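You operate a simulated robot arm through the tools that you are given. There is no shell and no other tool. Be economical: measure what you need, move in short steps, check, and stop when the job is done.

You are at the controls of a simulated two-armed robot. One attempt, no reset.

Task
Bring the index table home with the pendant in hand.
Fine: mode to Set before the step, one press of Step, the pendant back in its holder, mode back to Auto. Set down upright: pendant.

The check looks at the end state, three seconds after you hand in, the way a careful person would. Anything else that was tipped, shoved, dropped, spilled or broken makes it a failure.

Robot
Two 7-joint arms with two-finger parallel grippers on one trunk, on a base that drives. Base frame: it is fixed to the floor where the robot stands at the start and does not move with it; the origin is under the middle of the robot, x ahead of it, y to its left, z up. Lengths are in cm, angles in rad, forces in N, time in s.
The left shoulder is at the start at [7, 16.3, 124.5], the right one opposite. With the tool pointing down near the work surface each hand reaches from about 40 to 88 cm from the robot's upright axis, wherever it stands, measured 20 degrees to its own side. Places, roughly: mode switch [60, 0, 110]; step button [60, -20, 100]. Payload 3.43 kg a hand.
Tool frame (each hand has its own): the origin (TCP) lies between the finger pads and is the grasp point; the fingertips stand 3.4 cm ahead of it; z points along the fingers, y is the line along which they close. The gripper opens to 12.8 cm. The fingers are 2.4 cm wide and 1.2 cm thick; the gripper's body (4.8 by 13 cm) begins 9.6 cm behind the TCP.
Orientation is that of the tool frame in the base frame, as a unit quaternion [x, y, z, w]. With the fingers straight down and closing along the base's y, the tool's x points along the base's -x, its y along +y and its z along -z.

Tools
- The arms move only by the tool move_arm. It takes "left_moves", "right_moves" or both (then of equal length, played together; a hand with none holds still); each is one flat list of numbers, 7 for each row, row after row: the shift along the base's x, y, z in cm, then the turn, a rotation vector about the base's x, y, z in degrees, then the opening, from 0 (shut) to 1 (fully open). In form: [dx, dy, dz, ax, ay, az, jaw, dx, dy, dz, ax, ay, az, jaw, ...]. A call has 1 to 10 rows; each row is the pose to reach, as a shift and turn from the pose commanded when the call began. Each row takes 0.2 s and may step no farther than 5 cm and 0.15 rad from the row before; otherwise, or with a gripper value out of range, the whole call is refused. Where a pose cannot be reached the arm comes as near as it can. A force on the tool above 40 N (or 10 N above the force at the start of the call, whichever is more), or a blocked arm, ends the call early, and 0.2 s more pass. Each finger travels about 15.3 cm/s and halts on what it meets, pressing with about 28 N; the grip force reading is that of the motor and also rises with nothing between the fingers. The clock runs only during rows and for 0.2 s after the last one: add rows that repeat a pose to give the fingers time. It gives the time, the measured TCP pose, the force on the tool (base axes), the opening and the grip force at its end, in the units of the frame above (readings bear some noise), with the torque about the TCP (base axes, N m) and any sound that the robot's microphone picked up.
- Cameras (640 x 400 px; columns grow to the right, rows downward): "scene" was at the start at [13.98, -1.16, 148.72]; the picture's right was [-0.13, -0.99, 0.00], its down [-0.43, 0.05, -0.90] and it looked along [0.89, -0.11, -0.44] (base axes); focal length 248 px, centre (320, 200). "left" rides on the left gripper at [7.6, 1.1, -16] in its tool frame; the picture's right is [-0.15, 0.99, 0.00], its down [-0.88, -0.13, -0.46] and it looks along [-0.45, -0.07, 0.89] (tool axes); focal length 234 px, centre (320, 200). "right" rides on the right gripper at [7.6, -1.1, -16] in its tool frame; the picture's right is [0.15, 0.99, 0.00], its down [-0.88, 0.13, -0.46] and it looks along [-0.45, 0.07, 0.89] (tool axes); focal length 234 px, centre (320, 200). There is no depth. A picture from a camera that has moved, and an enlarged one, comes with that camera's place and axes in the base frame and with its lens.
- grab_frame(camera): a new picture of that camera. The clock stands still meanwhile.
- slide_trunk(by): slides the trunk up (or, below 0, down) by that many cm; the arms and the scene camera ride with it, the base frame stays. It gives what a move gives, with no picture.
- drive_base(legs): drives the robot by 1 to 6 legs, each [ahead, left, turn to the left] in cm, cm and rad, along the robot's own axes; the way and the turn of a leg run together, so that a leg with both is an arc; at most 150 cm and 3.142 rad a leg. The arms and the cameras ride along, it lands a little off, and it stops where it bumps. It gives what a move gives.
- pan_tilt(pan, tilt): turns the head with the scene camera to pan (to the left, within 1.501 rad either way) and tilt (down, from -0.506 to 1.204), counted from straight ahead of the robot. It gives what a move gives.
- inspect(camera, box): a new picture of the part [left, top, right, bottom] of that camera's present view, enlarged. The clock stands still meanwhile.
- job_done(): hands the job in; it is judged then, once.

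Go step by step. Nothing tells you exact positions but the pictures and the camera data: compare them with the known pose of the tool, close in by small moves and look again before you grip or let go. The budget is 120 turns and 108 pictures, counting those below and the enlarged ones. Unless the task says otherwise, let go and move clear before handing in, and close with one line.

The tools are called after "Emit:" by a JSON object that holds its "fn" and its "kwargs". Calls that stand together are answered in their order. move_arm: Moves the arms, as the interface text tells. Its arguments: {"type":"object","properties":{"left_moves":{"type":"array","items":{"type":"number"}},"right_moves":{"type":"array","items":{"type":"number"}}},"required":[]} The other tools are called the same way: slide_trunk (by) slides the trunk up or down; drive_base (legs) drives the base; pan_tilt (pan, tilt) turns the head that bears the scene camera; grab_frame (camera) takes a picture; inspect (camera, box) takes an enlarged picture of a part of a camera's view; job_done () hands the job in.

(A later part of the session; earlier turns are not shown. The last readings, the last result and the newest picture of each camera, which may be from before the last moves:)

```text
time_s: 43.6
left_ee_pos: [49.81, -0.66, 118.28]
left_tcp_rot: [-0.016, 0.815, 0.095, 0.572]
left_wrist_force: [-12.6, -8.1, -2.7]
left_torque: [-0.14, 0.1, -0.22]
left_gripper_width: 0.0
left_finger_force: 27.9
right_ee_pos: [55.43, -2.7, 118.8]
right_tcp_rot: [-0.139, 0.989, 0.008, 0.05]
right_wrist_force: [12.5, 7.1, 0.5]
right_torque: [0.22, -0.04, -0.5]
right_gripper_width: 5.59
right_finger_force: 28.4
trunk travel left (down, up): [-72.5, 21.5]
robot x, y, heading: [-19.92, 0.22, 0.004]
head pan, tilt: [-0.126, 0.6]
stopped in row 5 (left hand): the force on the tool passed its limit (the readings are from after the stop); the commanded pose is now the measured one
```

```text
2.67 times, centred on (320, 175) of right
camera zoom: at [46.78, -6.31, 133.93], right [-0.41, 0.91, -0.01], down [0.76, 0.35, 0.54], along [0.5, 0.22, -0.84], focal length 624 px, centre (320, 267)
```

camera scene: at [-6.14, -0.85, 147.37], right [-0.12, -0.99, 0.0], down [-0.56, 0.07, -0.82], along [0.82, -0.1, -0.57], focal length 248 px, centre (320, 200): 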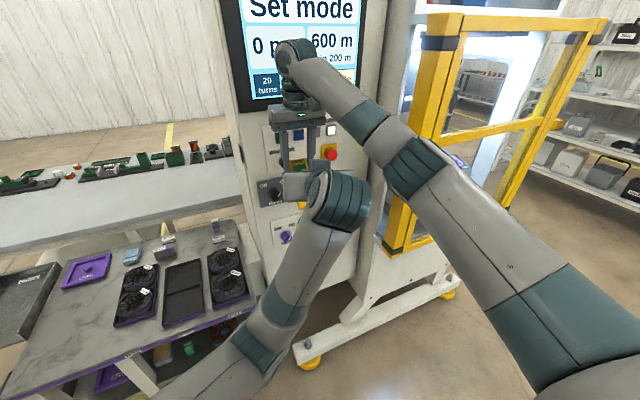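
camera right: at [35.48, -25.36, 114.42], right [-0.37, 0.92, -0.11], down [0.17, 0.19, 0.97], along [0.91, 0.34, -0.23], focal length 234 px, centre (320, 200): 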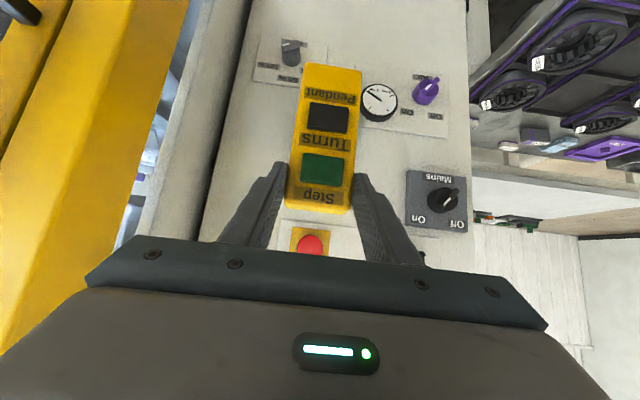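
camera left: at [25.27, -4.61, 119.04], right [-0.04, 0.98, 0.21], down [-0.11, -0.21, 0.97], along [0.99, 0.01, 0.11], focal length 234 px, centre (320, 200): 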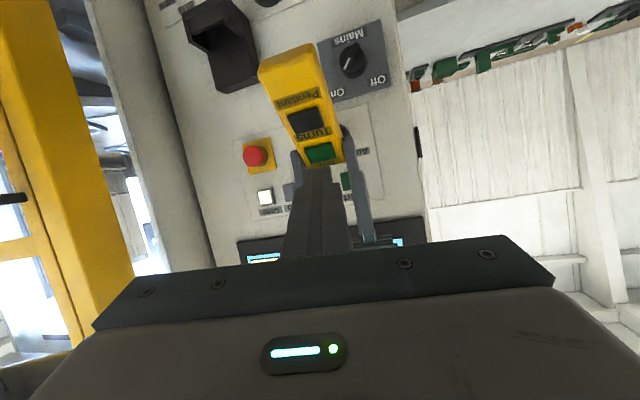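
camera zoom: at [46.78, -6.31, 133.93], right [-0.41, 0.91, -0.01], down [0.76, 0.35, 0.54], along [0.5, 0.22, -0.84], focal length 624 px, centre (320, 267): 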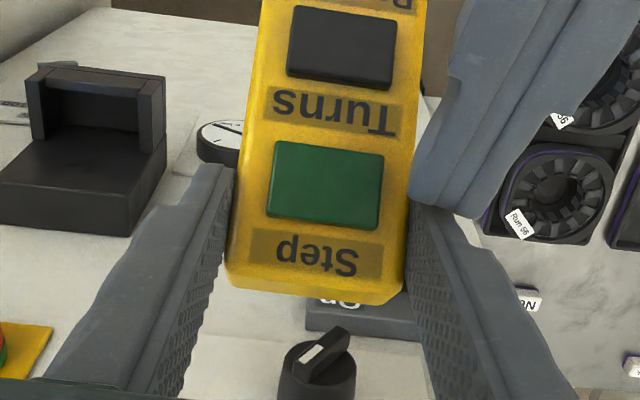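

The left hand drifted 3 cm left on the way and touched the right gripper's finger; the pendant hasn't moved in the grip. I'll back the left off and then do the fine moves with the right arm, which tracks well.

Emit:
{"fn": "move_arm", "kwargs": {"left_moves": [-1, -0.1, 0.35, 0, 0, 0, 0, -2, -0.2, 0.7, 0, 0, 0, 0, -3, -0.3, 1.05, 0, 0, 0, 0]}}

Emit:
{"fn": "inspect", "kwargs": {"camera": "left", "box": [240, 100, 400, 200]}}

Emit:
{"fn": "inspect", "kwargs": {"camera": "right", "box": [200, 70, 440, 220]}}

```text
time_s: 44.6
left_ee_pos: [47.98, 2.3, 119.94]
left_tcp_rot: [-0.025, 0.804, 0.125, 0.581]
left_wrist_force: [0.2, 0.2, 0.6]
left_torque: [0.02, -0.03, 0.03]
left_gripper_width: 0.01
left_finger_force: 27.8
right_ee_pos: [55.21, -2.72, 118.63]
right_tcp_rot: [-0.14, 0.989, 0.008, 0.049]
right_wrist_force: [-0.4, -0.2, -2.9]
right_torque: [0.02, -0.08, -0.03]
right_gripper_width: 5.56
right_finger_force: 27.9
trunk travel left (down, up): [-72.5, 21.5]
robot x, y, heading: [-19.82, -0.18, 0.001]
head pan, tilt: [-0.126, 0.6]
stopped in row 3 (left hand): the arm was blocked; the commanded pose is now the measured one
```

```text
4.00 times, centred on (320, 150) of left
camera zoom: at [30.63, 0.47, 117.79], right [-0.13, 0.94, 0.31], down [-0.11, -0.32, 0.94], along [0.98, 0.09, 0.15], focal length 937 px, centre (320, 400)
```

zoom: 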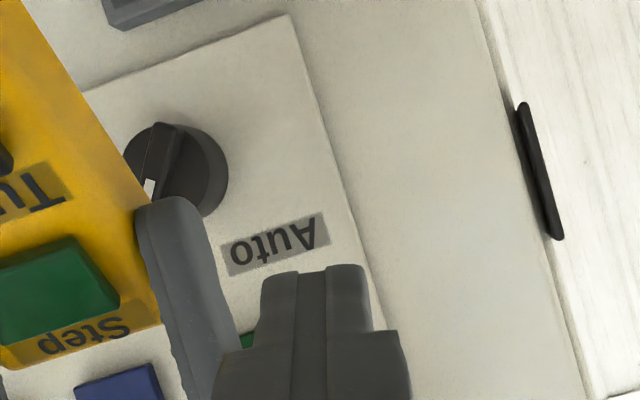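

```text
2.67 times, centred on (320, 145) of right
camera zoom: at [46.77, -6.34, 133.9], right [-0.41, 0.91, -0.01], down [0.76, 0.36, 0.54], along [0.5, 0.21, -0.84], focal length 624 px, centre (320, 347)
```

zoom: 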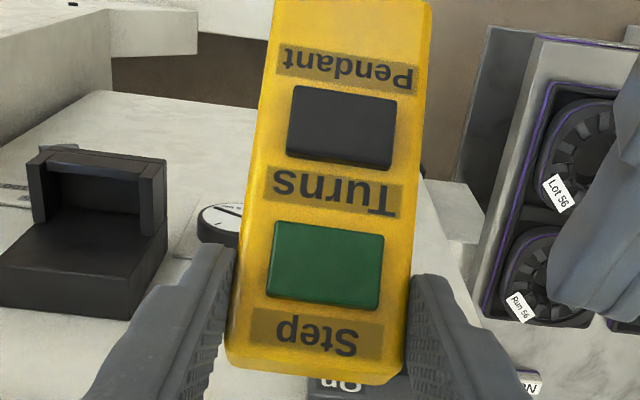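

The left hand holds still reliably, so I'll keep it as a fixed pusher and bring the Step button to its tip with the right arm: first sideways, with about 4 cm clearance.

Emit:
{"fn": "move_arm", "kwargs": {"right_moves": [1.5, 0, -1, 0, 0, 0, 0.1, 1.5, 2.3, -1.3, 0, 0, 0, 0.1, 1.5, 4.6, -1.3, 0, 0, 0, 0.1, 1.5, 6.9, -1.3, 0, 0, 0, 0.1, 0.4, 6.9, -1.3, 0, 0, 0, 0.1, -0.7, 6.9, -1.3, 0, 0, 0, 0.1]}}

Emit:
{"fn": "inspect", "kwargs": {"camera": "left", "box": [240, 100, 400, 200]}}

Emit:
{"fn": "inspect", "kwargs": {"camera": "right", "box": [200, 70, 440, 220]}}

```text
time_s: 46.0
left_ee_pos: [48.0, 2.22, 119.89]
left_tcp_rot: [-0.024, 0.804, 0.124, 0.581]
left_wrist_force: [-0.9, 0.0, -0.2]
left_torque: [0.01, 0.03, 0.0]
left_gripper_width: 0.0
left_finger_force: 27.5
right_ee_pos: [54.55, 4.11, 117.39]
right_tcp_rot: [-0.139, 0.989, 0.006, 0.048]
right_wrist_force: [0.5, -0.2, -1.6]
right_torque: [0.0, -0.03, 0.01]
right_gripper_width: 5.58
right_finger_force: 28.3
trunk travel left (down, up): [-72.5, 21.5]
robot x, y, heading: [-19.63, -0.23, 0.002]
head pan, tilt: [-0.126, 0.6]
```

```text
4.00 times, centred on (320, 150) of left
camera zoom: at [30.58, 0.41, 117.74], right [-0.13, 0.94, 0.31], down [-0.11, -0.32, 0.94], along [0.98, 0.09, 0.15], focal length 937 px, centre (320, 400)
```

zoom: 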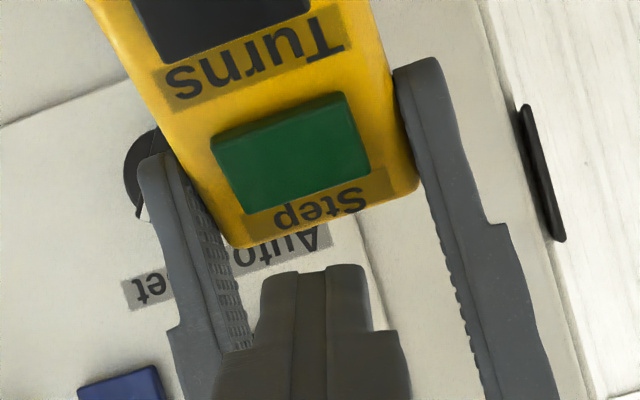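

```text
2.67 times, centred on (320, 145) of right
camera zoom: at [46.09, 0.54, 132.59], right [-0.41, 0.91, -0.01], down [0.76, 0.36, 0.54], along [0.5, 0.21, -0.84], focal length 624 px, centre (320, 347)
```

zoom: 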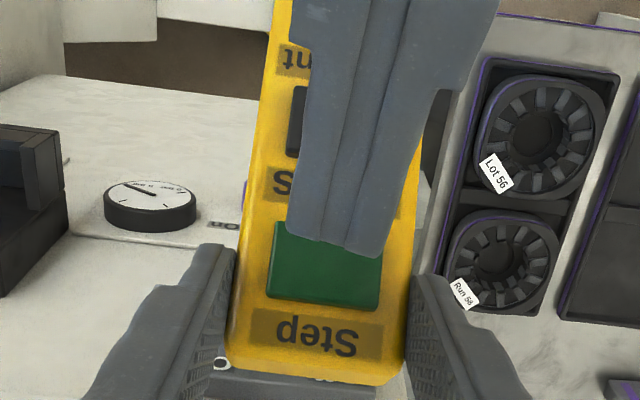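

The left tip lines up with the Step button. I'll bring the pendant 3 cm closer along its face normal, shifting it 0.4 cm down so the tip meets mid-button.

Emit:
{"fn": "move_arm", "kwargs": {"right_moves": [-0.8, -0.2, 0.6, 0, 0, 0, 0.1, -1.6, -0.45, 1.2, 0, 0, 0, 0.1, -2.3, -0.68, 1.84, 0, 0, 0, 0.1]}}

Emit:
{"fn": "inspect", "kwargs": {"camera": "left", "box": [240, 100, 400, 200]}}

Emit:
{"fn": "inspect", "kwargs": {"camera": "right", "box": [200, 70, 440, 220]}}

```text
time_s: 46.8
left_ee_pos: [48.04, 2.3, 119.79]
left_tcp_rot: [-0.025, 0.805, 0.125, 0.58]
left_wrist_force: [-0.4, -0.8, 0.3]
left_torque: [-0.02, 0.06, 0.01]
left_gripper_width: 0.0
left_finger_force: 28.0
right_ee_pos: [52.27, 3.27, 119.24]
right_tcp_rot: [-0.14, 0.989, 0.008, 0.049]
right_wrist_force: [-0.1, -0.1, -1.7]
right_torque: [0.03, -0.06, -0.01]
right_gripper_width: 5.57
right_finger_force: 28.2
trunk travel left (down, up): [-72.5, 21.5]
robot x, y, heading: [-19.56, 0.06, 0.003]
head pan, tilt: [-0.126, 0.6]
```

```text
4.00 times, centred on (320, 150) of left
camera zoom: at [30.56, 0.41, 117.72], right [-0.13, 0.94, 0.31], down [-0.11, -0.32, 0.94], along [0.98, 0.09, 0.15], focal length 937 px, centre (320, 400)
```

zoom: 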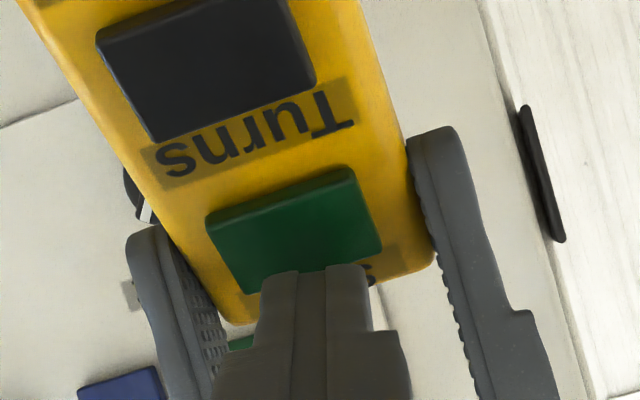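

```text
2.67 times, centred on (320, 145) of right
camera zoom: at [43.75, -0.27, 134.43], right [-0.41, 0.91, -0.01], down [0.76, 0.36, 0.54], along [0.5, 0.21, -0.84], focal length 624 px, centre (320, 347)
```

zoom: 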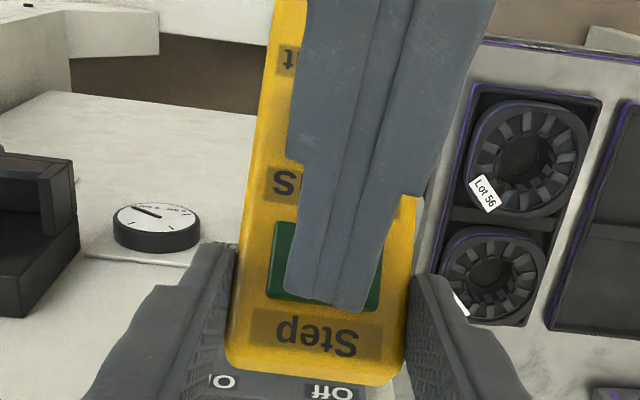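

About 1 cm remains and the tip will land mid-button. I'll creep in with a small sideways correction and watch the force.

Emit:
{"fn": "move_arm", "kwargs": {"right_moves": [-0.2, 0.2, 0.14, 0, 0, 0, 0.1, -0.34, 0.16, 0.28, 0, 0, 0, 0.1, -0.48, 0.12, 0.42, 0, 0, 0, 0.1, -0.61, 0.08, 0.56, 0, 0, 0, 0.1]}}

Emit:
{"fn": "inspect", "kwargs": {"camera": "left", "box": [240, 100, 400, 200]}}

```text
time_s: 47.8
left_ee_pos: [48.12, 2.18, 119.96]
left_tcp_rot: [-0.025, 0.804, 0.125, 0.58]
left_wrist_force: [-1.8, -1.0, 1.1]
left_torque: [0.0, -0.01, -0.03]
left_gripper_width: 0.0
left_finger_force: 28.4
right_ee_pos: [51.75, 3.46, 119.84]
right_tcp_rot: [-0.14, 0.989, 0.008, 0.048]
right_wrist_force: [1.8, 0.8, -3.4]
right_torque: [0.03, -0.09, 0.0]
right_gripper_width: 5.55
right_finger_force: 28.1
trunk travel left (down, up): [-72.5, 21.5]
robot x, y, heading: [-19.58, 0.27, 0.007]
head pan, tilt: [-0.126, 0.6]
heard: click
```

```text
4.00 times, centred on (320, 150) of left
camera zoom: at [30.57, 0.43, 117.73], right [-0.13, 0.94, 0.31], down [-0.11, -0.32, 0.94], along [0.98, 0.09, 0.15], focal length 937 px, centre (320, 400)
```

zoom: 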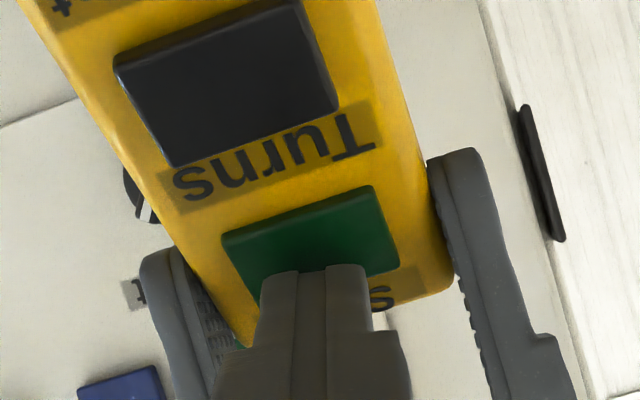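

A click was heard with light contact force. I'll check the screen before moving off.

Emit:
{"fn": "pan_tilt", "kwargs": {"pan": -0.126, "tilt": 0.4}}

Emit:
{"fn": "grab_frame", "kwargs": {"camera": "scene"}}

```text
time_s: 48.5
left_ee_pos: [47.97, 2.34, 119.73]
left_tcp_rot: [-0.023, 0.805, 0.123, 0.58]
left_wrist_force: [-1.9, -1.3, 0.7]
left_torque: [-0.01, 0.0, 0.0]
left_gripper_width: 0.0
left_finger_force: 28.2
right_ee_pos: [51.73, 3.44, 119.87]
right_tcp_rot: [-0.14, 0.989, 0.008, 0.049]
right_wrist_force: [1.6, 1.5, -3.5]
right_torque: [0.05, -0.09, -0.01]
right_gripper_width: 5.55
right_finger_force: 27.7
trunk travel left (down, up): [-72.5, 21.5]
robot x, y, heading: [-20.08, 0.37, 0.001]
head pan, tilt: [-0.126, 0.4]
```

```text
30 pictures are left
camera scene: at [-5.7, -1.09, 149.18], right [-0.12, -0.99, 0.0], down [-0.39, 0.05, -0.92], along [0.91, -0.11, -0.39], focal length 248 px, centre (320, 200)
```

scene: 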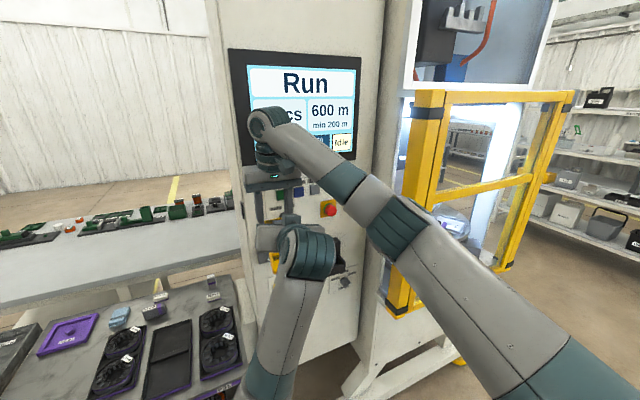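

The screen shows "Run": the step has registered. I'll back the pendant off the finger along the face normal, then slide it right and clear.

Emit:
{"fn": "move_arm", "kwargs": {"right_moves": [0.7, 0.2, -0.7, 0, 0, 0, 0.1, 1.7, 0.5, -1.7, 0, 0, 0, 0.1, 2.9, 0.6, -2.5, 0, 0, 0, 0.1, 4.2, 0.6, -2.5, 0, 0, 0, 0.1, 4.5, -2, -2.4, 0, 0, 0, 0.1, 4.5, -5.5, -2.2, 0, 0, 0, 0.1, 4.5, -9.5, -2, 0, 0, 0, 0.1, 4, -13.5, -2, 0, 0, 0, 0.1, 3.5, -16.5, -2, 0, 0, 0, 0.1]}}

Emit:
{"fn": "grab_frame", "kwargs": {"camera": "scene"}}

```text
time_s: 50.5
left_ee_pos: [47.99, 2.19, 119.82]
left_tcp_rot: [-0.024, 0.804, 0.125, 0.581]
left_wrist_force: [0.7, -0.3, 0.4]
left_torque: [0.0, -0.01, 0.02]
left_gripper_width: 0.0
left_finger_force: 27.3
right_ee_pos: [55.12, -13.12, 117.87]
right_tcp_rot: [-0.141, 0.989, 0.007, 0.049]
right_wrist_force: [-0.1, -0.1, -1.8]
right_torque: [0.05, -0.05, -0.01]
right_gripper_width: 5.55
right_finger_force: 27.8
trunk travel left (down, up): [-72.5, 21.5]
robot x, y, heading: [-19.9, -0.4, 0.008]
head pan, tilt: [-0.126, 0.4]
```

```text
29 pictures are left
camera scene: at [-5.73, -1.26, 149.19], right [-0.12, -0.99, 0.0], down [-0.39, 0.05, -0.92], along [0.91, -0.11, -0.39], focal length 248 px, centre (320, 200)
```

scene: 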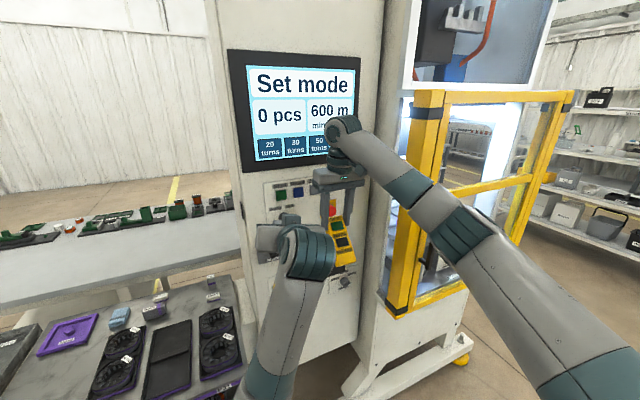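

The machine finished the step and shows "Set mode" again. I'll return the pendant upright to the pose it had right after extraction.

Emit:
{"fn": "move_arm", "kwargs": {"right_moves": [-0.6, -1, -1.3, 2.1, -7.1, 0, 0.1, -1.2, -2.1, -2.6, 4.1, -14.1, 0.1, 0.1, -1.8, -3.1, -4, 6.2, -21.2, 0.2, 0.1, -2.4, -4.2, -5.3, 8.3, -28.3, 0.2, 0.1, -3, -5.2, -6.6, 10.3, -35.3, 0.3, 0.1, -3.5, -6.3, -7.9, 12.4, -42.4, 0.4, 0.1, -3.5, -6.3, -7.9, 12.4, -42.4, 0.4, 0.1]}}

Emit:
{"fn": "grab_frame", "kwargs": {"camera": "right"}}

```text
time_s: 52.1
left_ee_pos: [48.07, 2.31, 119.79]
left_tcp_rot: [-0.024, 0.805, 0.124, 0.58]
left_wrist_force: [-0.6, -0.1, 0.5]
left_torque: [0.0, 0.02, -0.04]
left_gripper_width: 0.0
left_finger_force: 28.3
right_ee_pos: [51.75, -19.16, 109.83]
right_tcp_rot: [-0.131, 0.897, 0.061, 0.418]
right_wrist_force: [0.8, -0.2, -1.8]
right_torque: [-0.04, 0.05, -0.01]
right_gripper_width: 5.54
right_finger_force: 27.4
trunk travel left (down, up): [-72.5, 21.5]
robot x, y, heading: [-19.92, -0.2, 0.002]
head pan, tilt: [-0.126, 0.4]
```

```text
28 pictures are left
camera right: at [35.58, -25.04, 114.42], right [-0.37, 0.92, -0.11], down [0.17, 0.19, 0.97], along [0.91, 0.34, -0.23], focal length 234 px, centre (320, 200)
```

right: 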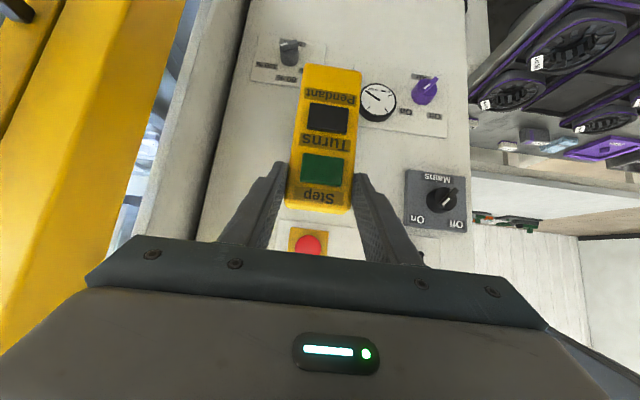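

The view matches the extraction pose within about 2 mm. I'll move the pendant in over the holder at the same height, then check.

Emit:
{"fn": "move_arm", "kwargs": {"right_moves": [2.5, 0.65, 0.1, 0, 0, 0, 0.1, 5, 1.3, 0.1, 0, 0, 0, 0.1, 7.5, 2, 0.1, 0, 0, 0, 0.1, 9.5, 2.6, 0.1, 0, 0, 0, 0.1, 11.2, 3.05, 0.1, 0, 0, 0, 0.1, 12.5, 3.4, 0, 0, 0, 0, 0.1]}}

Emit:
{"fn": "inspect", "kwargs": {"camera": "right", "box": [200, 50, 440, 200]}}

Emit:
{"fn": "inspect", "kwargs": {"camera": "scene", "box": [280, 180, 400, 280]}}

```text
time_s: 53.5
left_ee_pos: [48.05, 2.17, 119.85]
left_tcp_rot: [-0.025, 0.805, 0.125, 0.58]
left_wrist_force: [0.3, 0.4, -0.2]
left_torque: [-0.02, -0.02, 0.0]
left_gripper_width: 0.02
left_finger_force: 27.9
right_ee_pos: [64.24, -15.81, 109.79]
right_tcp_rot: [-0.131, 0.898, 0.06, 0.417]
right_wrist_force: [0.6, 0.0, -2.4]
right_torque: [-0.02, 0.08, 0.0]
right_gripper_width: 5.58
right_finger_force: 27.6
trunk travel left (down, up): [-72.5, 21.5]
robot x, y, heading: [-19.79, -0.08, 0.002]
head pan, tilt: [-0.126, 0.4]
```

```text
2.67 times, centred on (320, 125) of right
camera zoom: at [48.13, -21.81, 114.45], right [-0.37, 0.92, -0.11], down [0.17, 0.19, 0.97], along [0.91, 0.34, -0.23], focal length 624 px, centre (320, 400)
```

zoom: 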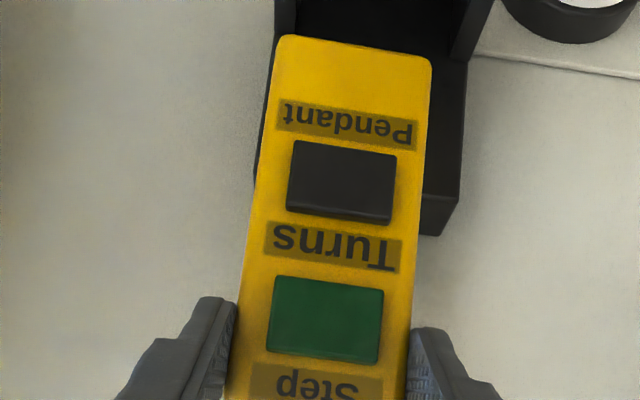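

```text
4.00 times, centred on (340, 230) of scene
camera zoom: at [-5.65, -1.08, 149.18], right [-0.12, -0.99, 0.0], down [-0.39, 0.05, -0.92], along [0.91, -0.11, -0.39], focal length 994 px, centre (240, 80)
```

zoom: 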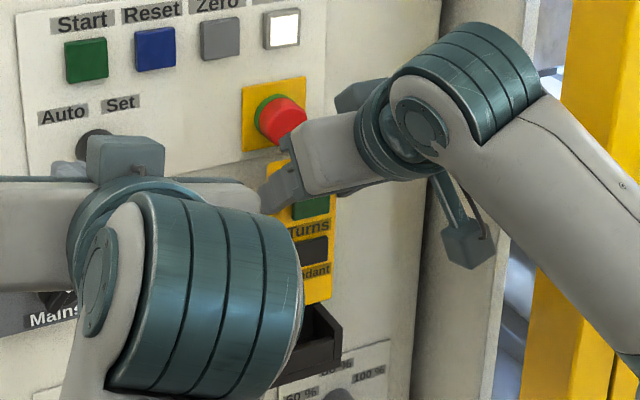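

Compared with the view at extraction, the pendant sits about 2 mm too far right. I'll correct that and lower partway.

Emit:
{"fn": "move_arm", "kwargs": {"right_moves": [-0.05, 0.18, 0, 0, 0, 0, 0.1, -0.05, 0.18, -0.5, 0, 0, 0, 0.1, -0.05, 0.18, -0.95, 0, 0, 0, 0.1]}}

Emit:
{"fn": "inspect", "kwargs": {"camera": "right", "box": [200, 50, 440, 200]}}

```text
time_s: 54.3
left_ee_pos: [48.05, 2.3, 119.68]
left_tcp_rot: [-0.024, 0.805, 0.124, 0.58]
left_wrist_force: [0.1, 0.3, 0.5]
left_torque: [0.02, 0.02, -0.03]
left_gripper_width: 0.01
left_finger_force: 28.0
right_ee_pos: [64.07, -15.74, 108.87]
right_tcp_rot: [-0.13, 0.897, 0.06, 0.418]
right_wrist_force: [-0.2, 0.7, -2.0]
right_torque: [-0.03, 0.04, 0.01]
right_gripper_width: 5.53
right_finger_force: 27.7
trunk travel left (down, up): [-72.5, 21.5]
robot x, y, heading: [-19.73, 0.13, 0.007]
head pan, tilt: [-0.126, 0.4]
```

```text
2.67 times, centred on (320, 125) of right
camera zoom: at [47.97, -21.58, 113.51], right [-0.37, 0.92, -0.11], down [0.17, 0.19, 0.97], along [0.91, 0.34, -0.23], focal length 624 px, centre (320, 400)
```

zoom: 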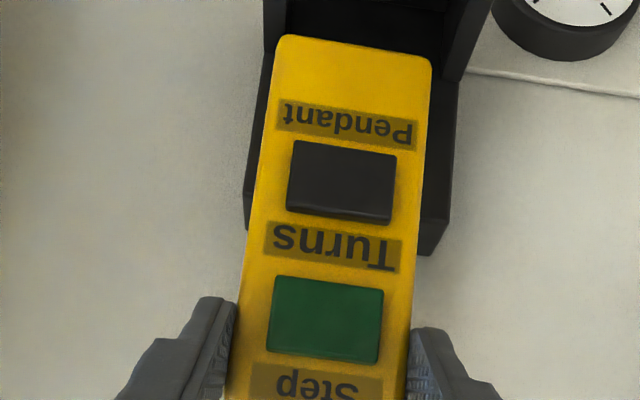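

The view now matches the extraction view within 1 mm. I'll lower the pendant into the pocket gently.

Emit:
{"fn": "move_arm", "kwargs": {"right_moves": [0.12, -0.06, -0.5, 0, 0, 0, 0.1, 0.12, -0.06, -1, 0, 0, 0, 0.1, 0.12, -0.06, -1.5, 0, 0, 0, 0.1, 0.12, -0.06, -2, 0, 0, 0, 0.1, 0.12, -0.06, -2.5, 0, 0, 0, 0.1, 0.12, -0.06, -3, 0, 0, 0, 0.1, 0.12, -0.06, -3.5, 0, 0, 0, 0.1, 0.12, -0.06, -4, 0, 0, 0, 0.1]}}

Emit:
{"fn": "inspect", "kwargs": {"camera": "right", "box": [200, 50, 440, 200]}}

```text
time_s: 56.1
left_ee_pos: [47.62, 2.18, 120.15]
left_tcp_rot: [-0.024, 0.803, 0.124, 0.582]
left_wrist_force: [0.2, -0.1, 0.1]
left_torque: [0.02, 0.0, -0.01]
left_gripper_width: 0.0
left_finger_force: 28.3
right_ee_pos: [63.93, -15.7, 105.47]
right_tcp_rot: [-0.132, 0.896, 0.062, 0.419]
right_wrist_force: [1.4, -0.5, 26.0]
right_torque: [-0.74, -0.66, -0.01]
right_gripper_width: 5.62
right_finger_force: 27.9
trunk travel left (down, up): [-72.5, 21.5]
robot x, y, heading: [-19.96, -0.22, -0.0]
head pan, tilt: [-0.126, 0.4]
```

```text
2.67 times, centred on (320, 125) of right
camera zoom: at [47.8, -21.64, 109.9], right [-0.37, 0.92, -0.11], down [0.17, 0.19, 0.97], along [0.91, 0.34, -0.22], focal length 624 px, centre (320, 400)
```

zoom: 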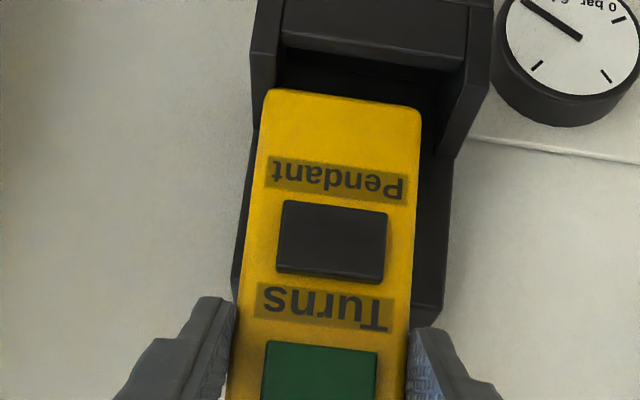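

The pendant caught on the holder's right-hand wall and slid up about 2 cm in the grip; the lifted view I matched was itself 4 mm off from the seated pose. I'll lift, shift 4 mm to the left and check.

Emit:
{"fn": "move_arm", "kwargs": {"right_moves": [0, 0, 0.7, 0, 0, 0, 0.1, 0, 0, 1.4, 0, 0, 0, 0.1, 0, 0, 2.2, 0, 0, 0, 0.1, -0.12, 0.42, 2.2, 0, 0, 0, 0.1, -0.12, 0.42, 2.2, 0, 0, 0, 0.1]}}

Emit:
{"fn": "inspect", "kwargs": {"camera": "right", "box": [200, 50, 440, 200]}}

```text
time_s: 57.3
left_ee_pos: [47.91, 2.17, 119.94]
left_tcp_rot: [-0.025, 0.805, 0.125, 0.58]
left_wrist_force: [-0.1, -0.3, 0.4]
left_torque: [0.03, 0.02, -0.01]
left_gripper_width: 0.0
left_finger_force: 28.0
right_ee_pos: [64.02, -15.41, 107.14]
right_tcp_rot: [-0.13, 0.898, 0.061, 0.416]
right_wrist_force: [-7.1, -4.0, -4.0]
right_torque: [-0.34, 0.56, 0.17]
right_gripper_width: 5.56
right_finger_force: 28.6
trunk travel left (down, up): [-72.5, 21.5]
robot x, y, heading: [-19.79, -0.08, 0.006]
head pan, tilt: [-0.126, 0.4]
```

```text
2.67 times, centred on (320, 125) of right
camera zoom: at [47.86, -21.4, 111.65], right [-0.37, 0.92, -0.11], down [0.18, 0.19, 0.97], along [0.91, 0.34, -0.23], focal length 624 px, centre (320, 400)
```

zoom: 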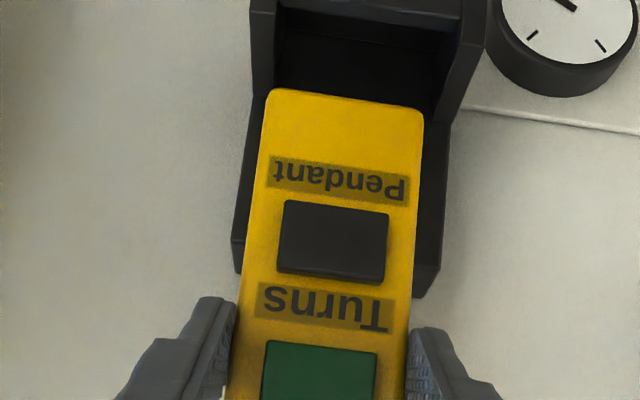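

The pendant touches the back plate slightly and is still about 3 mm right of the pocket's centre. I'll ease it out 2 mm and left 3 mm, then look again.

Emit:
{"fn": "move_arm", "kwargs": {"right_moves": [-0.2, 0.1, 0.3, 0, 0, 0, 0.1, -0.33, 0.23, 0.3, 0, 0, 0, 0.1, -0.33, 0.23, 0.3, 0, 0, 0, 0.1]}}

Emit:
{"fn": "inspect", "kwargs": {"camera": "right", "box": [200, 50, 440, 200]}}

```text
time_s: 58.1
left_ee_pos: [48.02, 2.14, 119.77]
left_tcp_rot: [-0.024, 0.805, 0.124, 0.58]
left_wrist_force: [0.6, 0.7, -0.2]
left_torque: [-0.01, 0.0, 0.02]
left_gripper_width: 0.02
left_finger_force: 28.1
right_ee_pos: [63.8, -15.21, 107.51]
right_tcp_rot: [-0.131, 0.897, 0.061, 0.418]
right_wrist_force: [-0.7, -0.1, -2.2]
right_torque: [-0.05, 0.08, -0.01]
right_gripper_width: 5.57
right_finger_force: 27.9
trunk travel left (down, up): [-72.5, 21.5]
robot x, y, heading: [-19.83, -0.06, 0.005]
head pan, tilt: [-0.126, 0.4]
```

```text
2.67 times, centred on (320, 125) of right
camera zoom: at [47.62, -21.07, 112.04], right [-0.37, 0.92, -0.11], down [0.17, 0.19, 0.97], along [0.91, 0.34, -0.23], focal length 624 px, centre (320, 400)
```

zoom: 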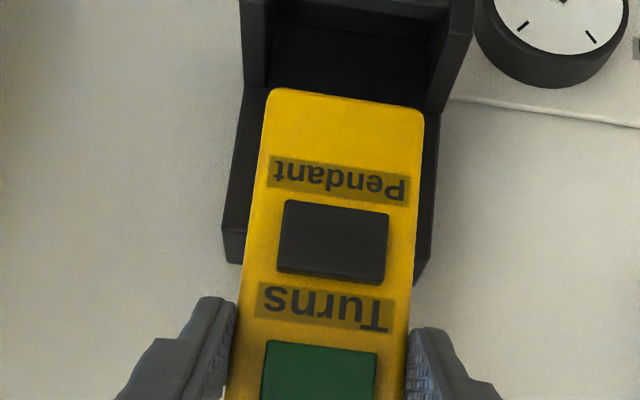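

The pendant is centred over the pocket and free of contact. I'll lower it gently again.

Emit:
{"fn": "move_arm", "kwargs": {"right_moves": [0, 0, -0.5, 0, 0, 0, 0.1, 0, 0, -1, 0, 0, 0, 0.1, 0, 0, -1.5, 0, 0, 0, 0.1, 0, 0, -2, 0, 0, 0, 0.1, 0, 0, -2.4, 0, 0, 0, 0.1]}}

Emit:
{"fn": "inspect", "kwargs": {"camera": "right", "box": [200, 50, 440, 200]}}

```text
time_s: 59.3
left_ee_pos: [47.96, 2.37, 119.78]
left_tcp_rot: [-0.023, 0.805, 0.123, 0.58]
left_wrist_force: [0.4, 0.1, -0.5]
left_torque: [0.0, 0.02, -0.01]
left_gripper_width: 0.0
left_finger_force: 28.0
right_ee_pos: [63.63, -15.1, 105.08]
right_tcp_rot: [-0.13, 0.898, 0.061, 0.416]
right_wrist_force: [-0.3, 0.3, -2.0]
right_torque: [-0.02, 0.07, 0.01]
right_gripper_width: 5.56
right_finger_force: 28.1
trunk travel left (down, up): [-72.5, 21.5]
robot x, y, heading: [-20.06, 0.25, 0.004]
head pan, tilt: [-0.126, 0.4]
```

```text
2.67 times, centred on (320, 125) of right
camera zoom: at [47.55, -21.1, 109.63], right [-0.37, 0.92, -0.11], down [0.17, 0.19, 0.97], along [0.91, 0.34, -0.23], focal length 624 px, centre (320, 400)
```

zoom: 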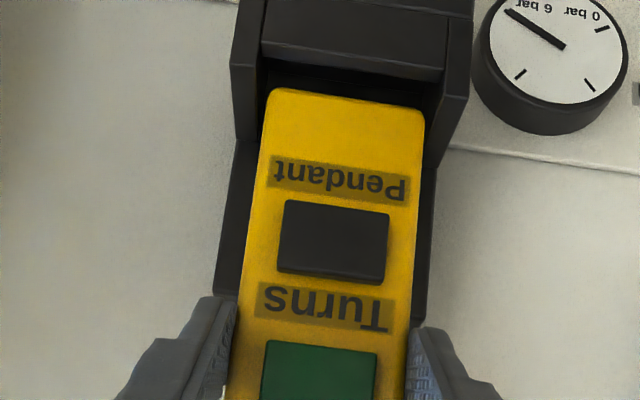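

Still free of contact. I'll keep lowering so the base enters behind the lip.

Emit:
{"fn": "move_arm", "kwargs": {"right_moves": [0.12, 0.03, -0.4, 0, 0, 0, 0.1, 0.12, 0.03, -0.8, 0, 0, 0, 0.1, 0.12, 0.03, -1.2, 0, 0, 0, 0.1, 0.12, 0.03, -1.6, 0, 0, 0, 0.1]}}

Emit:
{"fn": "inspect", "kwargs": {"camera": "right", "box": [200, 50, 440, 200]}}

```text
time_s: 60.3
left_ee_pos: [48.12, 2.33, 119.79]
left_tcp_rot: [-0.025, 0.805, 0.125, 0.58]
left_wrist_force: [0.0, 1.3, -0.4]
left_torque: [-0.02, 0.01, -0.02]
left_gripper_width: 0.02
left_finger_force: 28.2
right_ee_pos: [63.9, -15.07, 103.51]
right_tcp_rot: [-0.131, 0.897, 0.061, 0.418]
right_wrist_force: [-2.5, -0.8, -3.3]
right_torque: [-0.01, 0.12, 0.06]
right_gripper_width: 5.54
right_finger_force: 28.0
trunk travel left (down, up): [-72.5, 21.5]
robot x, y, heading: [-19.72, -0.27, 0.007]
head pan, tilt: [-0.126, 0.4]
```

```text
2.67 times, centred on (320, 125) of right
camera zoom: at [47.69, -20.99, 108.06], right [-0.37, 0.92, -0.11], down [0.17, 0.19, 0.97], along [0.91, 0.34, -0.23], focal length 624 px, centre (320, 400)
```

zoom: 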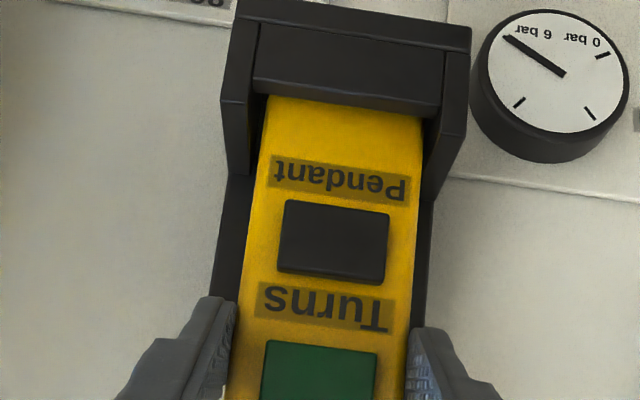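

The base is inside the pocket behind the lip, with about 1.3 cm left. I'll lower further, watching the force.

Emit:
{"fn": "move_arm", "kwargs": {"right_moves": [-0.05, 0, -0.35, 0, 0, 0, 0.1, -0.05, 0, -0.7, 0, 0, 0, 0.1, -0.05, 0, -1.0, 0, 0, 0, 0.1, -0.05, 0, -1.3, 0, 0, 0, 0.1]}}

Emit:
{"fn": "inspect", "kwargs": {"camera": "right", "box": [200, 50, 440, 200]}}

```text
time_s: 61.3
left_ee_pos: [48.02, 2.36, 119.85]
left_tcp_rot: [-0.025, 0.804, 0.125, 0.58]
left_wrist_force: [-0.2, 0.8, 0.2]
left_torque: [0.0, 0.01, 0.0]
left_gripper_width: 0.0
left_finger_force: 27.5
right_ee_pos: [63.79, -15.16, 102.35]
right_tcp_rot: [-0.13, 0.897, 0.06, 0.418]
right_wrist_force: [-0.1, -0.7, 1.7]
right_torque: [0.04, 0.07, 0.03]
right_gripper_width: 5.55
right_finger_force: 27.9
trunk travel left (down, up): [-72.5, 21.5]
robot x, y, heading: [-20.11, 0.26, 0.002]
head pan, tilt: [-0.126, 0.4]
```

```text
2.67 times, centred on (320, 125) of right
camera zoom: at [47.65, -20.99, 106.84], right [-0.37, 0.92, -0.11], down [0.17, 0.19, 0.97], along [0.91, 0.34, -0.23], focal length 624 px, centre (320, 400)
```

zoom: 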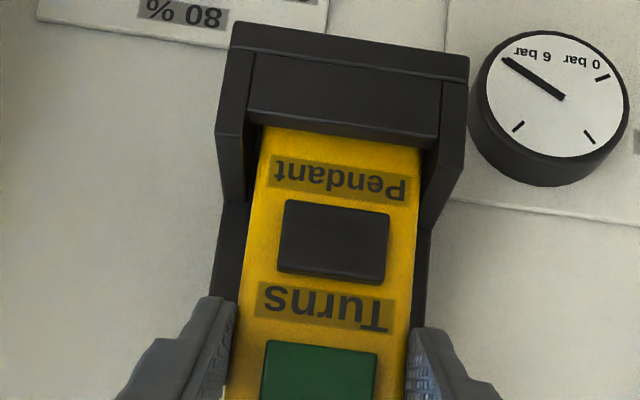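

The force shows it resting on the pocket floor, and the lip-to-label gap matches the original. I'll open and back away along the tool axis.

Emit:
{"fn": "move_arm", "kwargs": {"right_moves": [0, 0, 0, 0, 0, 0, 0.5, 0, 0, 0, 0, 0, 0, 0.6, 0, 0, 0, 0, 0, 0, 0.65, -2.2, -0.65, 1.9, 0, 0, 0, 0.65, -5.1, -1.5, 4.5, 0, 0, 0, 0.65, -8.1, -2.4, 7.1, 0, 0, 0, 0.65, -11, -3.3, 9.6, 0, 0, 0, 0.65]}}

Emit:
{"fn": "grab_frame", "kwargs": {"camera": "right"}}

```text
time_s: 62.9
left_ee_pos: [47.94, 2.27, 119.89]
left_tcp_rot: [-0.024, 0.804, 0.124, 0.581]
left_wrist_force: [-0.5, -0.5, 0.6]
left_torque: [-0.05, 0.03, 0.01]
left_gripper_width: 0.0
left_finger_force: 28.1
right_ee_pos: [52.75, -18.34, 111.72]
right_tcp_rot: [-0.131, 0.897, 0.061, 0.417]
right_wrist_force: [0.0, -0.1, -0.7]
right_torque: [-0.04, 0.01, -0.05]
right_gripper_width: 8.32
right_finger_force: 0.0
trunk travel left (down, up): [-72.5, 21.5]
robot x, y, heading: [-19.82, -0.07, 0.003]
head pan, tilt: [-0.126, 0.4]
```

```text
18 pictures are left
camera right: at [36.54, -24.22, 116.32], right [-0.37, 0.92, -0.11], down [0.17, 0.19, 0.97], along [0.91, 0.34, -0.23], focal length 234 px, centre (320, 200)
```

right: 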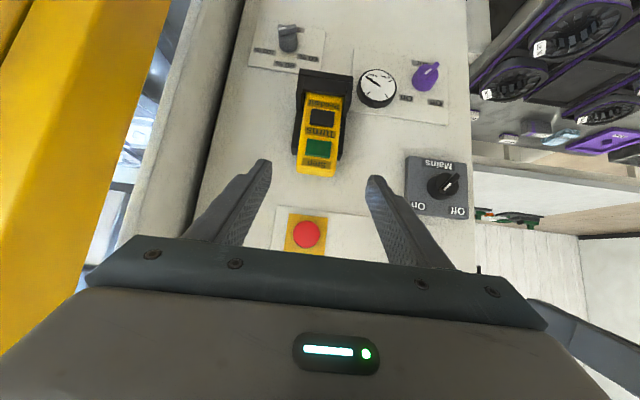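

The pendant sits in its holder as at the start. Next I'll move the left hand off to the left, so the better-behaved right arm can turn the mode knob back.

Emit:
{"fn": "move_arm", "kwargs": {"left_moves": [0, 2, 1.2, 1, 0, 2, 0, 0, 4, 2.5, 2, 0, 4, 0, 0, 6, 3.7, 3, 0, 6, 0, 0, 8, 5, 4, 0, 8, 0, 0, 10, 6.2, 5, 0, 10, 0, 0, 12, 7.5, 6, 0, 12, 0, 0, 14, 8.7, 7, 0, 14, 0, 0, 16, 10, 8, 0, 16, 0]}}

Emit:
{"fn": "grab_frame", "kwargs": {"camera": "scene"}}

```text
time_s: 64.7
left_ee_pos: [48.2, 18.85, 130.21]
left_tcp_rot: [-0.098, 0.78, 0.266, 0.558]
left_wrist_force: [0.0, -0.1, 0.4]
left_torque: [-0.03, 0.02, 0.02]
left_gripper_width: 0.01
left_finger_force: 28.0
right_ee_pos: [52.81, -18.26, 111.67]
right_tcp_rot: [-0.131, 0.897, 0.061, 0.417]
right_wrist_force: [-0.2, 0.0, 0.6]
right_torque: [-0.01, -0.04, -0.04]
right_gripper_width: 8.31
right_finger_force: 0.0
trunk travel left (down, up): [-72.5, 21.5]
robot x, y, heading: [-19.67, -0.16, 0.003]
head pan, tilt: [-0.126, 0.4]
```

```text
17 pictures are left
camera scene: at [-5.75, -1.1, 149.19], right [-0.12, -0.99, 0.0], down [-0.39, 0.05, -0.92], along [0.91, -0.11, -0.39], focal length 248 px, centre (320, 200)
```

scene: 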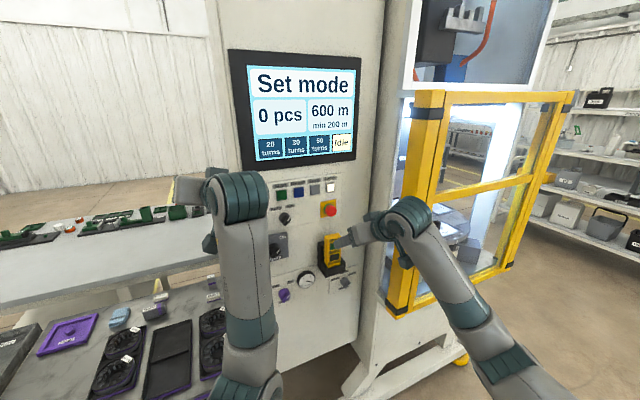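

The left arm is clear. I'll level the right hand and bring it to 10 cm in front of the mode knob.

Emit:
{"fn": "move_arm", "kwargs": {"right_moves": [-1, 2, 0.3, 1.9, -6.4, 0, 0.5, -2, 4.5, 0.6, 3.8, -12.8, 0, 0.4, -2.1, 7.2, 0.9, 5.7, -19.2, 0, 0.4, -2.1, 10, 1.2, 7.6, -25.6, 0, 0.4, -2.1, 12.8, 1.5, 9.5, -32, 0, 0.4, -2.1, 15.4, 1.8, 11.4, -38.4, 0, 0.4]}}

Emit:
{"fn": "grab_frame", "kwargs": {"camera": "scene"}}

```text
time_s: 66.1
left_ee_pos: [48.03, 18.91, 130.16]
left_tcp_rot: [-0.098, 0.781, 0.265, 0.558]
left_wrist_force: [-0.9, 0.4, -0.3]
left_torque: [-0.03, -0.02, 0.02]
left_gripper_width: 0.02
left_finger_force: 27.9
right_ee_pos: [50.85, -2.98, 113.64]
right_tcp_rot: [-0.103, 0.699, 0.102, 0.7]
right_wrist_force: [0.1, -0.3, 0.1]
right_torque: [0.02, -0.01, 0.0]
right_gripper_width: 5.14
right_finger_force: 0.1
trunk travel left (down, up): [-72.5, 21.5]
robot x, y, heading: [-19.82, -0.2, 0.0]
head pan, tilt: [-0.126, 0.4]
```

```text
16 pictures are left
camera scene: at [-5.77, -0.95, 149.2], right [-0.12, -0.99, 0.0], down [-0.39, 0.05, -0.92], along [0.91, -0.11, -0.39], focal length 248 px, centre (320, 200)
```

scene: 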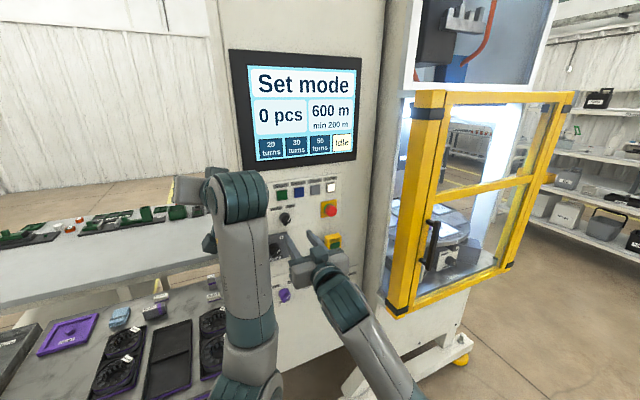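

It's in position and tracking exactly. I'll roll the hand +45° about the panel normal and advance 4 cm, then check the alignment.

Emit:
{"fn": "move_arm", "kwargs": {"right_moves": [0, 0, 0, 7.2, 2.1, 0, 0.4, 0, 0, 0, 14.4, 4.3, 0, 0.4, 0.9, 0.3, 0, 21.6, 6.4, 0, 0.4, 1.9, 0.55, 0, 28.8, 8.5, 0, 0.4, 2.9, 0.85, 0, 36, 10.7, 0, 0.4, 3.84, 1.14, 0, 43.1, 12.8, 0, 0.4]}}

Emit:
{"fn": "inspect", "kwargs": {"camera": "right", "box": [200, 60, 440, 210]}}

```text
time_s: 67.5
left_ee_pos: [48.03, 18.68, 130.17]
left_tcp_rot: [-0.098, 0.78, 0.265, 0.558]
left_wrist_force: [-0.6, 0.4, 0.0]
left_torque: [0.0, 0.0, -0.01]
left_gripper_width: 0.01
left_finger_force: 27.7
right_ee_pos: [54.99, -3.54, 112.59]
right_tcp_rot: [0.167, 0.692, 0.342, 0.613]
right_wrist_force: [-0.3, 0.5, 0.3]
right_torque: [0.0, -0.01, 0.04]
right_gripper_width: 5.09
right_finger_force: 0.1
trunk travel left (down, up): [-72.5, 21.5]
robot x, y, heading: [-19.72, 0.13, 0.001]
head pan, tilt: [-0.126, 0.4]
```

```text
2.67 times, centred on (320, 135) of right
camera zoom: at [38.3, -3.58, 106.55], right [-0.21, 0.8, 0.57], down [-0.29, -0.6, 0.74], along [0.93, -0.01, 0.36], focal length 624 px, centre (320, 373)
```

zoom: 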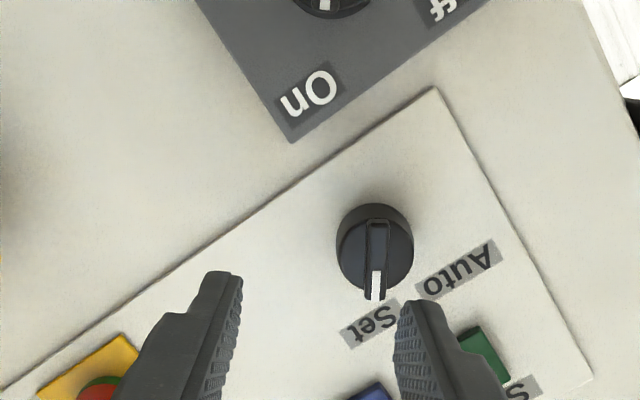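

The hand lagged about 2 cm from its commanded pose. I'll hold the pose to let it settle, with a small correction.

Emit:
{"fn": "move_arm", "kwargs": {"right_moves": [0, 0.2, 0, 0, 0, 0, 0.4, 0, 0.2, 0, 0, 0, 0, 0.4, 0, 0.2, 0, 0, 0, 0, 0.4, 0, 0.2, 0, 0, 0, 0, 0.4]}}

Emit:
{"fn": "inspect", "kwargs": {"camera": "right", "box": [200, 60, 440, 210]}}

```text
time_s: 68.5
left_ee_pos: [48.16, 18.88, 130.15]
left_tcp_rot: [-0.098, 0.78, 0.265, 0.558]
left_wrist_force: [-0.3, -0.3, 0.8]
left_torque: [0.02, -0.02, -0.01]
left_gripper_width: 0.0
left_finger_force: 28.0
right_ee_pos: [55.26, -3.56, 112.94]
right_tcp_rot: [0.167, 0.691, 0.34, 0.616]
right_wrist_force: [0.7, 0.1, 0.8]
right_torque: [0.03, 0.0, -0.02]
right_gripper_width: 5.13
right_finger_force: 0.0
trunk travel left (down, up): [-72.5, 21.5]
robot x, y, heading: [-19.76, 0.35, 0.004]
head pan, tilt: [-0.126, 0.4]
```

```text
2.67 times, centred on (320, 135) of right
camera zoom: at [38.49, -3.67, 106.73], right [-0.21, 0.8, 0.56], down [-0.3, -0.6, 0.74], along [0.93, -0.01, 0.37], focal length 624 px, centre (320, 373)
```

zoom: 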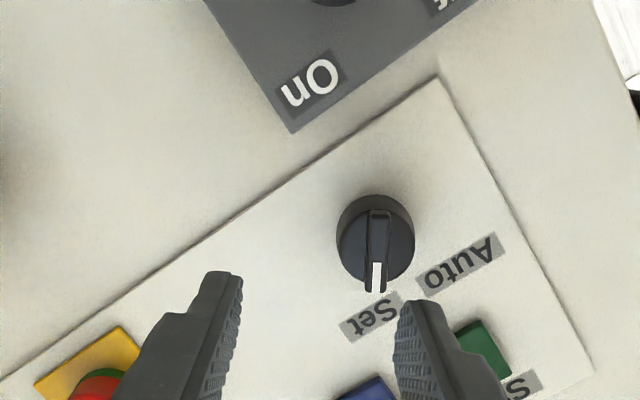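

The hand is square to the knob but 2.3 cm to its right. I'll correct by translation while advancing 2 cm.

Emit:
{"fn": "move_arm", "kwargs": {"right_moves": [0, 0.7, 0.3, 0, 0, 0, 0.4, 0.3, 1.4, 0.6, 0, 0, 0, 0.4, 0.9, 2.1, 0.86, 0, 0, 0, 0.4, 1.6, 2.75, 0.86, 0, 0, 0, 0.4, 1.6, 2.75, 0.86, 0, 0, 0, 0.4]}}

Emit:
{"fn": "inspect", "kwargs": {"camera": "right", "box": [200, 60, 440, 210]}}

```text
time_s: 69.9
left_ee_pos: [48.1, 19.04, 130.05]
left_tcp_rot: [-0.098, 0.78, 0.266, 0.559]
left_wrist_force: [-1.1, 0.5, 0.0]
left_torque: [0.02, -0.01, 0.02]
left_gripper_width: 0.0
left_finger_force: 28.3
right_ee_pos: [57.52, -3.53, 112.46]
right_tcp_rot: [0.162, 0.697, 0.312, 0.625]
right_wrist_force: [0.7, -0.1, 0.2]
right_torque: [0.02, 0.01, 0.01]
right_gripper_width: 5.11
right_finger_force: 0.1
trunk travel left (down, up): [-72.5, 21.5]
robot x, y, heading: [-19.62, 0.04, 0.005]
head pan, tilt: [-0.126, 0.4]
stopped in row 5 (right hand): the arm was blocked; the commanded pose is now the measured one
```

```text
2.67 times, centred on (320, 135) of right
camera zoom: at [40.77, -3.37, 106.4], right [-0.19, 0.83, 0.52], down [-0.32, -0.55, 0.77], along [0.93, -0.02, 0.37], focal length 624 px, centre (320, 373)
```

zoom: 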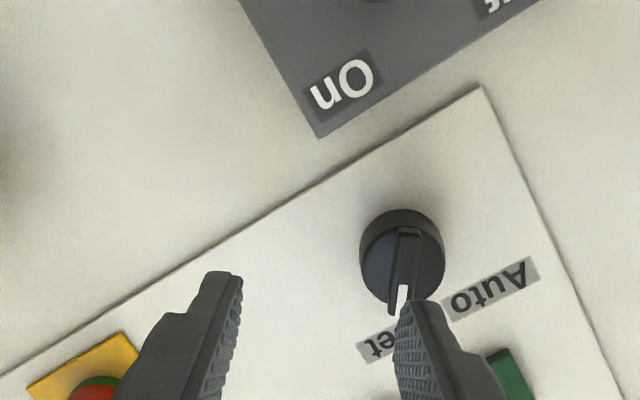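

The right arm is near a limit when rolled that way. I'll back off and return it to level, where it tracked exactly, then roll it the other way.

Emit:
{"fn": "move_arm", "kwargs": {"right_moves": [-1.1, 0.1, 0.2, -6.3, -2, 0.6, 0.4, -2.2, 0.2, 0.4, -12.7, -3.9, 1.2, 0.4, -3.3, 0.3, 0.6, -19, -5.9, 1.8, 0.4, -4.4, 0.4, 0.8, -25.3, -7.8, 2.3, 0.4, -5.5, 0.5, 1, -31.7, -9.8, 2.9, 0.4, -6.5, 0.5, 1.2, -38, -11.7, 3.5, 0.4, -6.5, 0.5, 1.2, -38, -11.7, 3.5, 0.4]}}

```text
time_s: 71.5
left_ee_pos: [48.11, 19.03, 130.02]
left_tcp_rot: [-0.098, 0.78, 0.267, 0.557]
left_wrist_force: [0.2, 0.4, -0.2]
left_torque: [0.0, -0.01, 0.03]
left_gripper_width: 0.02
left_finger_force: 27.8
right_ee_pos: [50.83, -2.81, 113.68]
right_tcp_rot: [-0.104, 0.699, 0.104, 0.7]
right_wrist_force: [0.0, -0.8, 0.4]
right_torque: [0.0, 0.02, -0.04]
right_gripper_width: 5.16
right_finger_force: 0.0
trunk travel left (down, up): [-72.5, 21.5]
robot x, y, heading: [-19.79, 0.3, 0.005]
head pan, tilt: [-0.126, 0.4]
```

It's back at level exactly. I'll test rolling −60° here at the standoff before touching the knob.

Emit:
{"fn": "move_arm", "kwargs": {"right_moves": [0, 0, 0, -7.2, -2.1, 0, 0.4, 0, 0, 0, -14.4, -4.3, 0, 0.4, 0, 0, 0, -21.6, -6.4, 0, 0.4, 0, 0, 0, -28.8, -8.5, 0, 0.4, 0, 0, 0, -36, -10.7, 0, 0.4, 0, 0, 0, -43.1, -12.8, 0, 0.4, 0, 0, 0, -50.3, -14.9, 0, 0.4, 0, 0, 0, -57.5, -17, 0, 0.4, 0, 0, 0, -57.5, -17, 0, 0.4]}}

```text
time_s: 73.5
left_ee_pos: [48.06, 18.97, 130.19]
left_tcp_rot: [-0.098, 0.78, 0.267, 0.557]
left_wrist_force: [0.7, -0.3, -0.5]
left_torque: [0.02, 0.02, 0.02]
left_gripper_width: 0.01
left_finger_force: 27.9
right_ee_pos: [50.89, -2.85, 113.73]
right_tcp_rot: [-0.439, 0.556, -0.261, 0.655]
right_wrist_force: [0.7, 0.6, -0.3]
right_torque: [0.01, 0.03, -0.01]
right_gripper_width: 5.13
right_finger_force: 0.0
trunk travel left (down, up): [-72.5, 21.5]
robot x, y, heading: [-19.57, -0.04, 0.002]
head pan, tilt: [-0.126, 0.4]
```

Rolling −60° tracks perfectly. I'll roll back to level and advance 4 cm to check the alignment on the knob.

Emit:
{"fn": "move_arm", "kwargs": {"right_moves": [0, 0, 0, 7.2, 2.1, 0, 0.4, 0, 0, 0, 14.4, 4.3, 0, 0.4, 0, 0, 0, 21.6, 6.4, 0, 0.4, 0, 0, 0, 28.8, 8.5, 0, 0.4, 0, 0, 0, 36, 10.7, 0, 0.4, 1, 0.3, 0, 43.1, 12.8, 0, 0.4, 2, 0.6, 0, 50.3, 14.9, 0, 0.4, 3, 0.9, 0, 57.5, 17, 0, 0.4, 3.84, 1.14, 0, 57.5, 17, 0, 0.4]}}

Emit:
{"fn": "inspect", "kwargs": {"camera": "right", "box": [200, 60, 440, 210]}}

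```text
time_s: 75.5
left_ee_pos: [48.1, 18.94, 130.04]
left_tcp_rot: [-0.099, 0.78, 0.267, 0.558]
left_wrist_force: [-0.3, 0.5, -0.2]
left_torque: [0.01, 0.03, 0.03]
left_gripper_width: 0.02
left_finger_force: 28.2
right_ee_pos: [54.71, -1.77, 113.7]
right_tcp_rot: [-0.101, 0.7, 0.105, 0.699]
right_wrist_force: [-1.1, 0.5, 1.4]
right_torque: [-0.01, 0.0, -0.02]
right_gripper_width: 5.1
right_finger_force: 0.1
trunk travel left (down, up): [-72.5, 21.5]
robot x, y, heading: [-19.9, -0.4, 0.006]
head pan, tilt: [-0.126, 0.4]
```

```text
2.67 times, centred on (320, 135) of right
camera zoom: at [39.69, -7.37, 106.17], right [-0.29, 0.95, -0.14], down [-0.47, -0.01, 0.88], along [0.83, 0.32, 0.45], focal length 624 px, centre (320, 373)
```

zoom: 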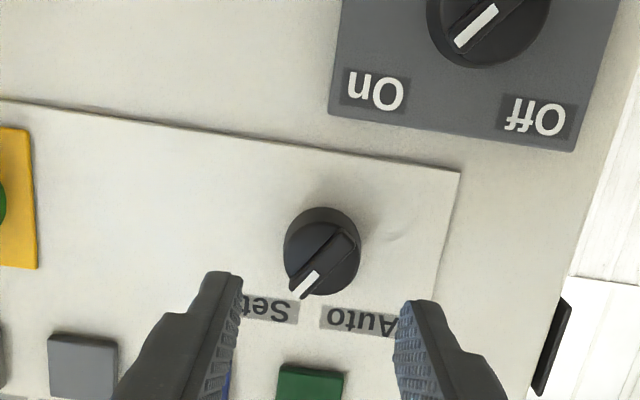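

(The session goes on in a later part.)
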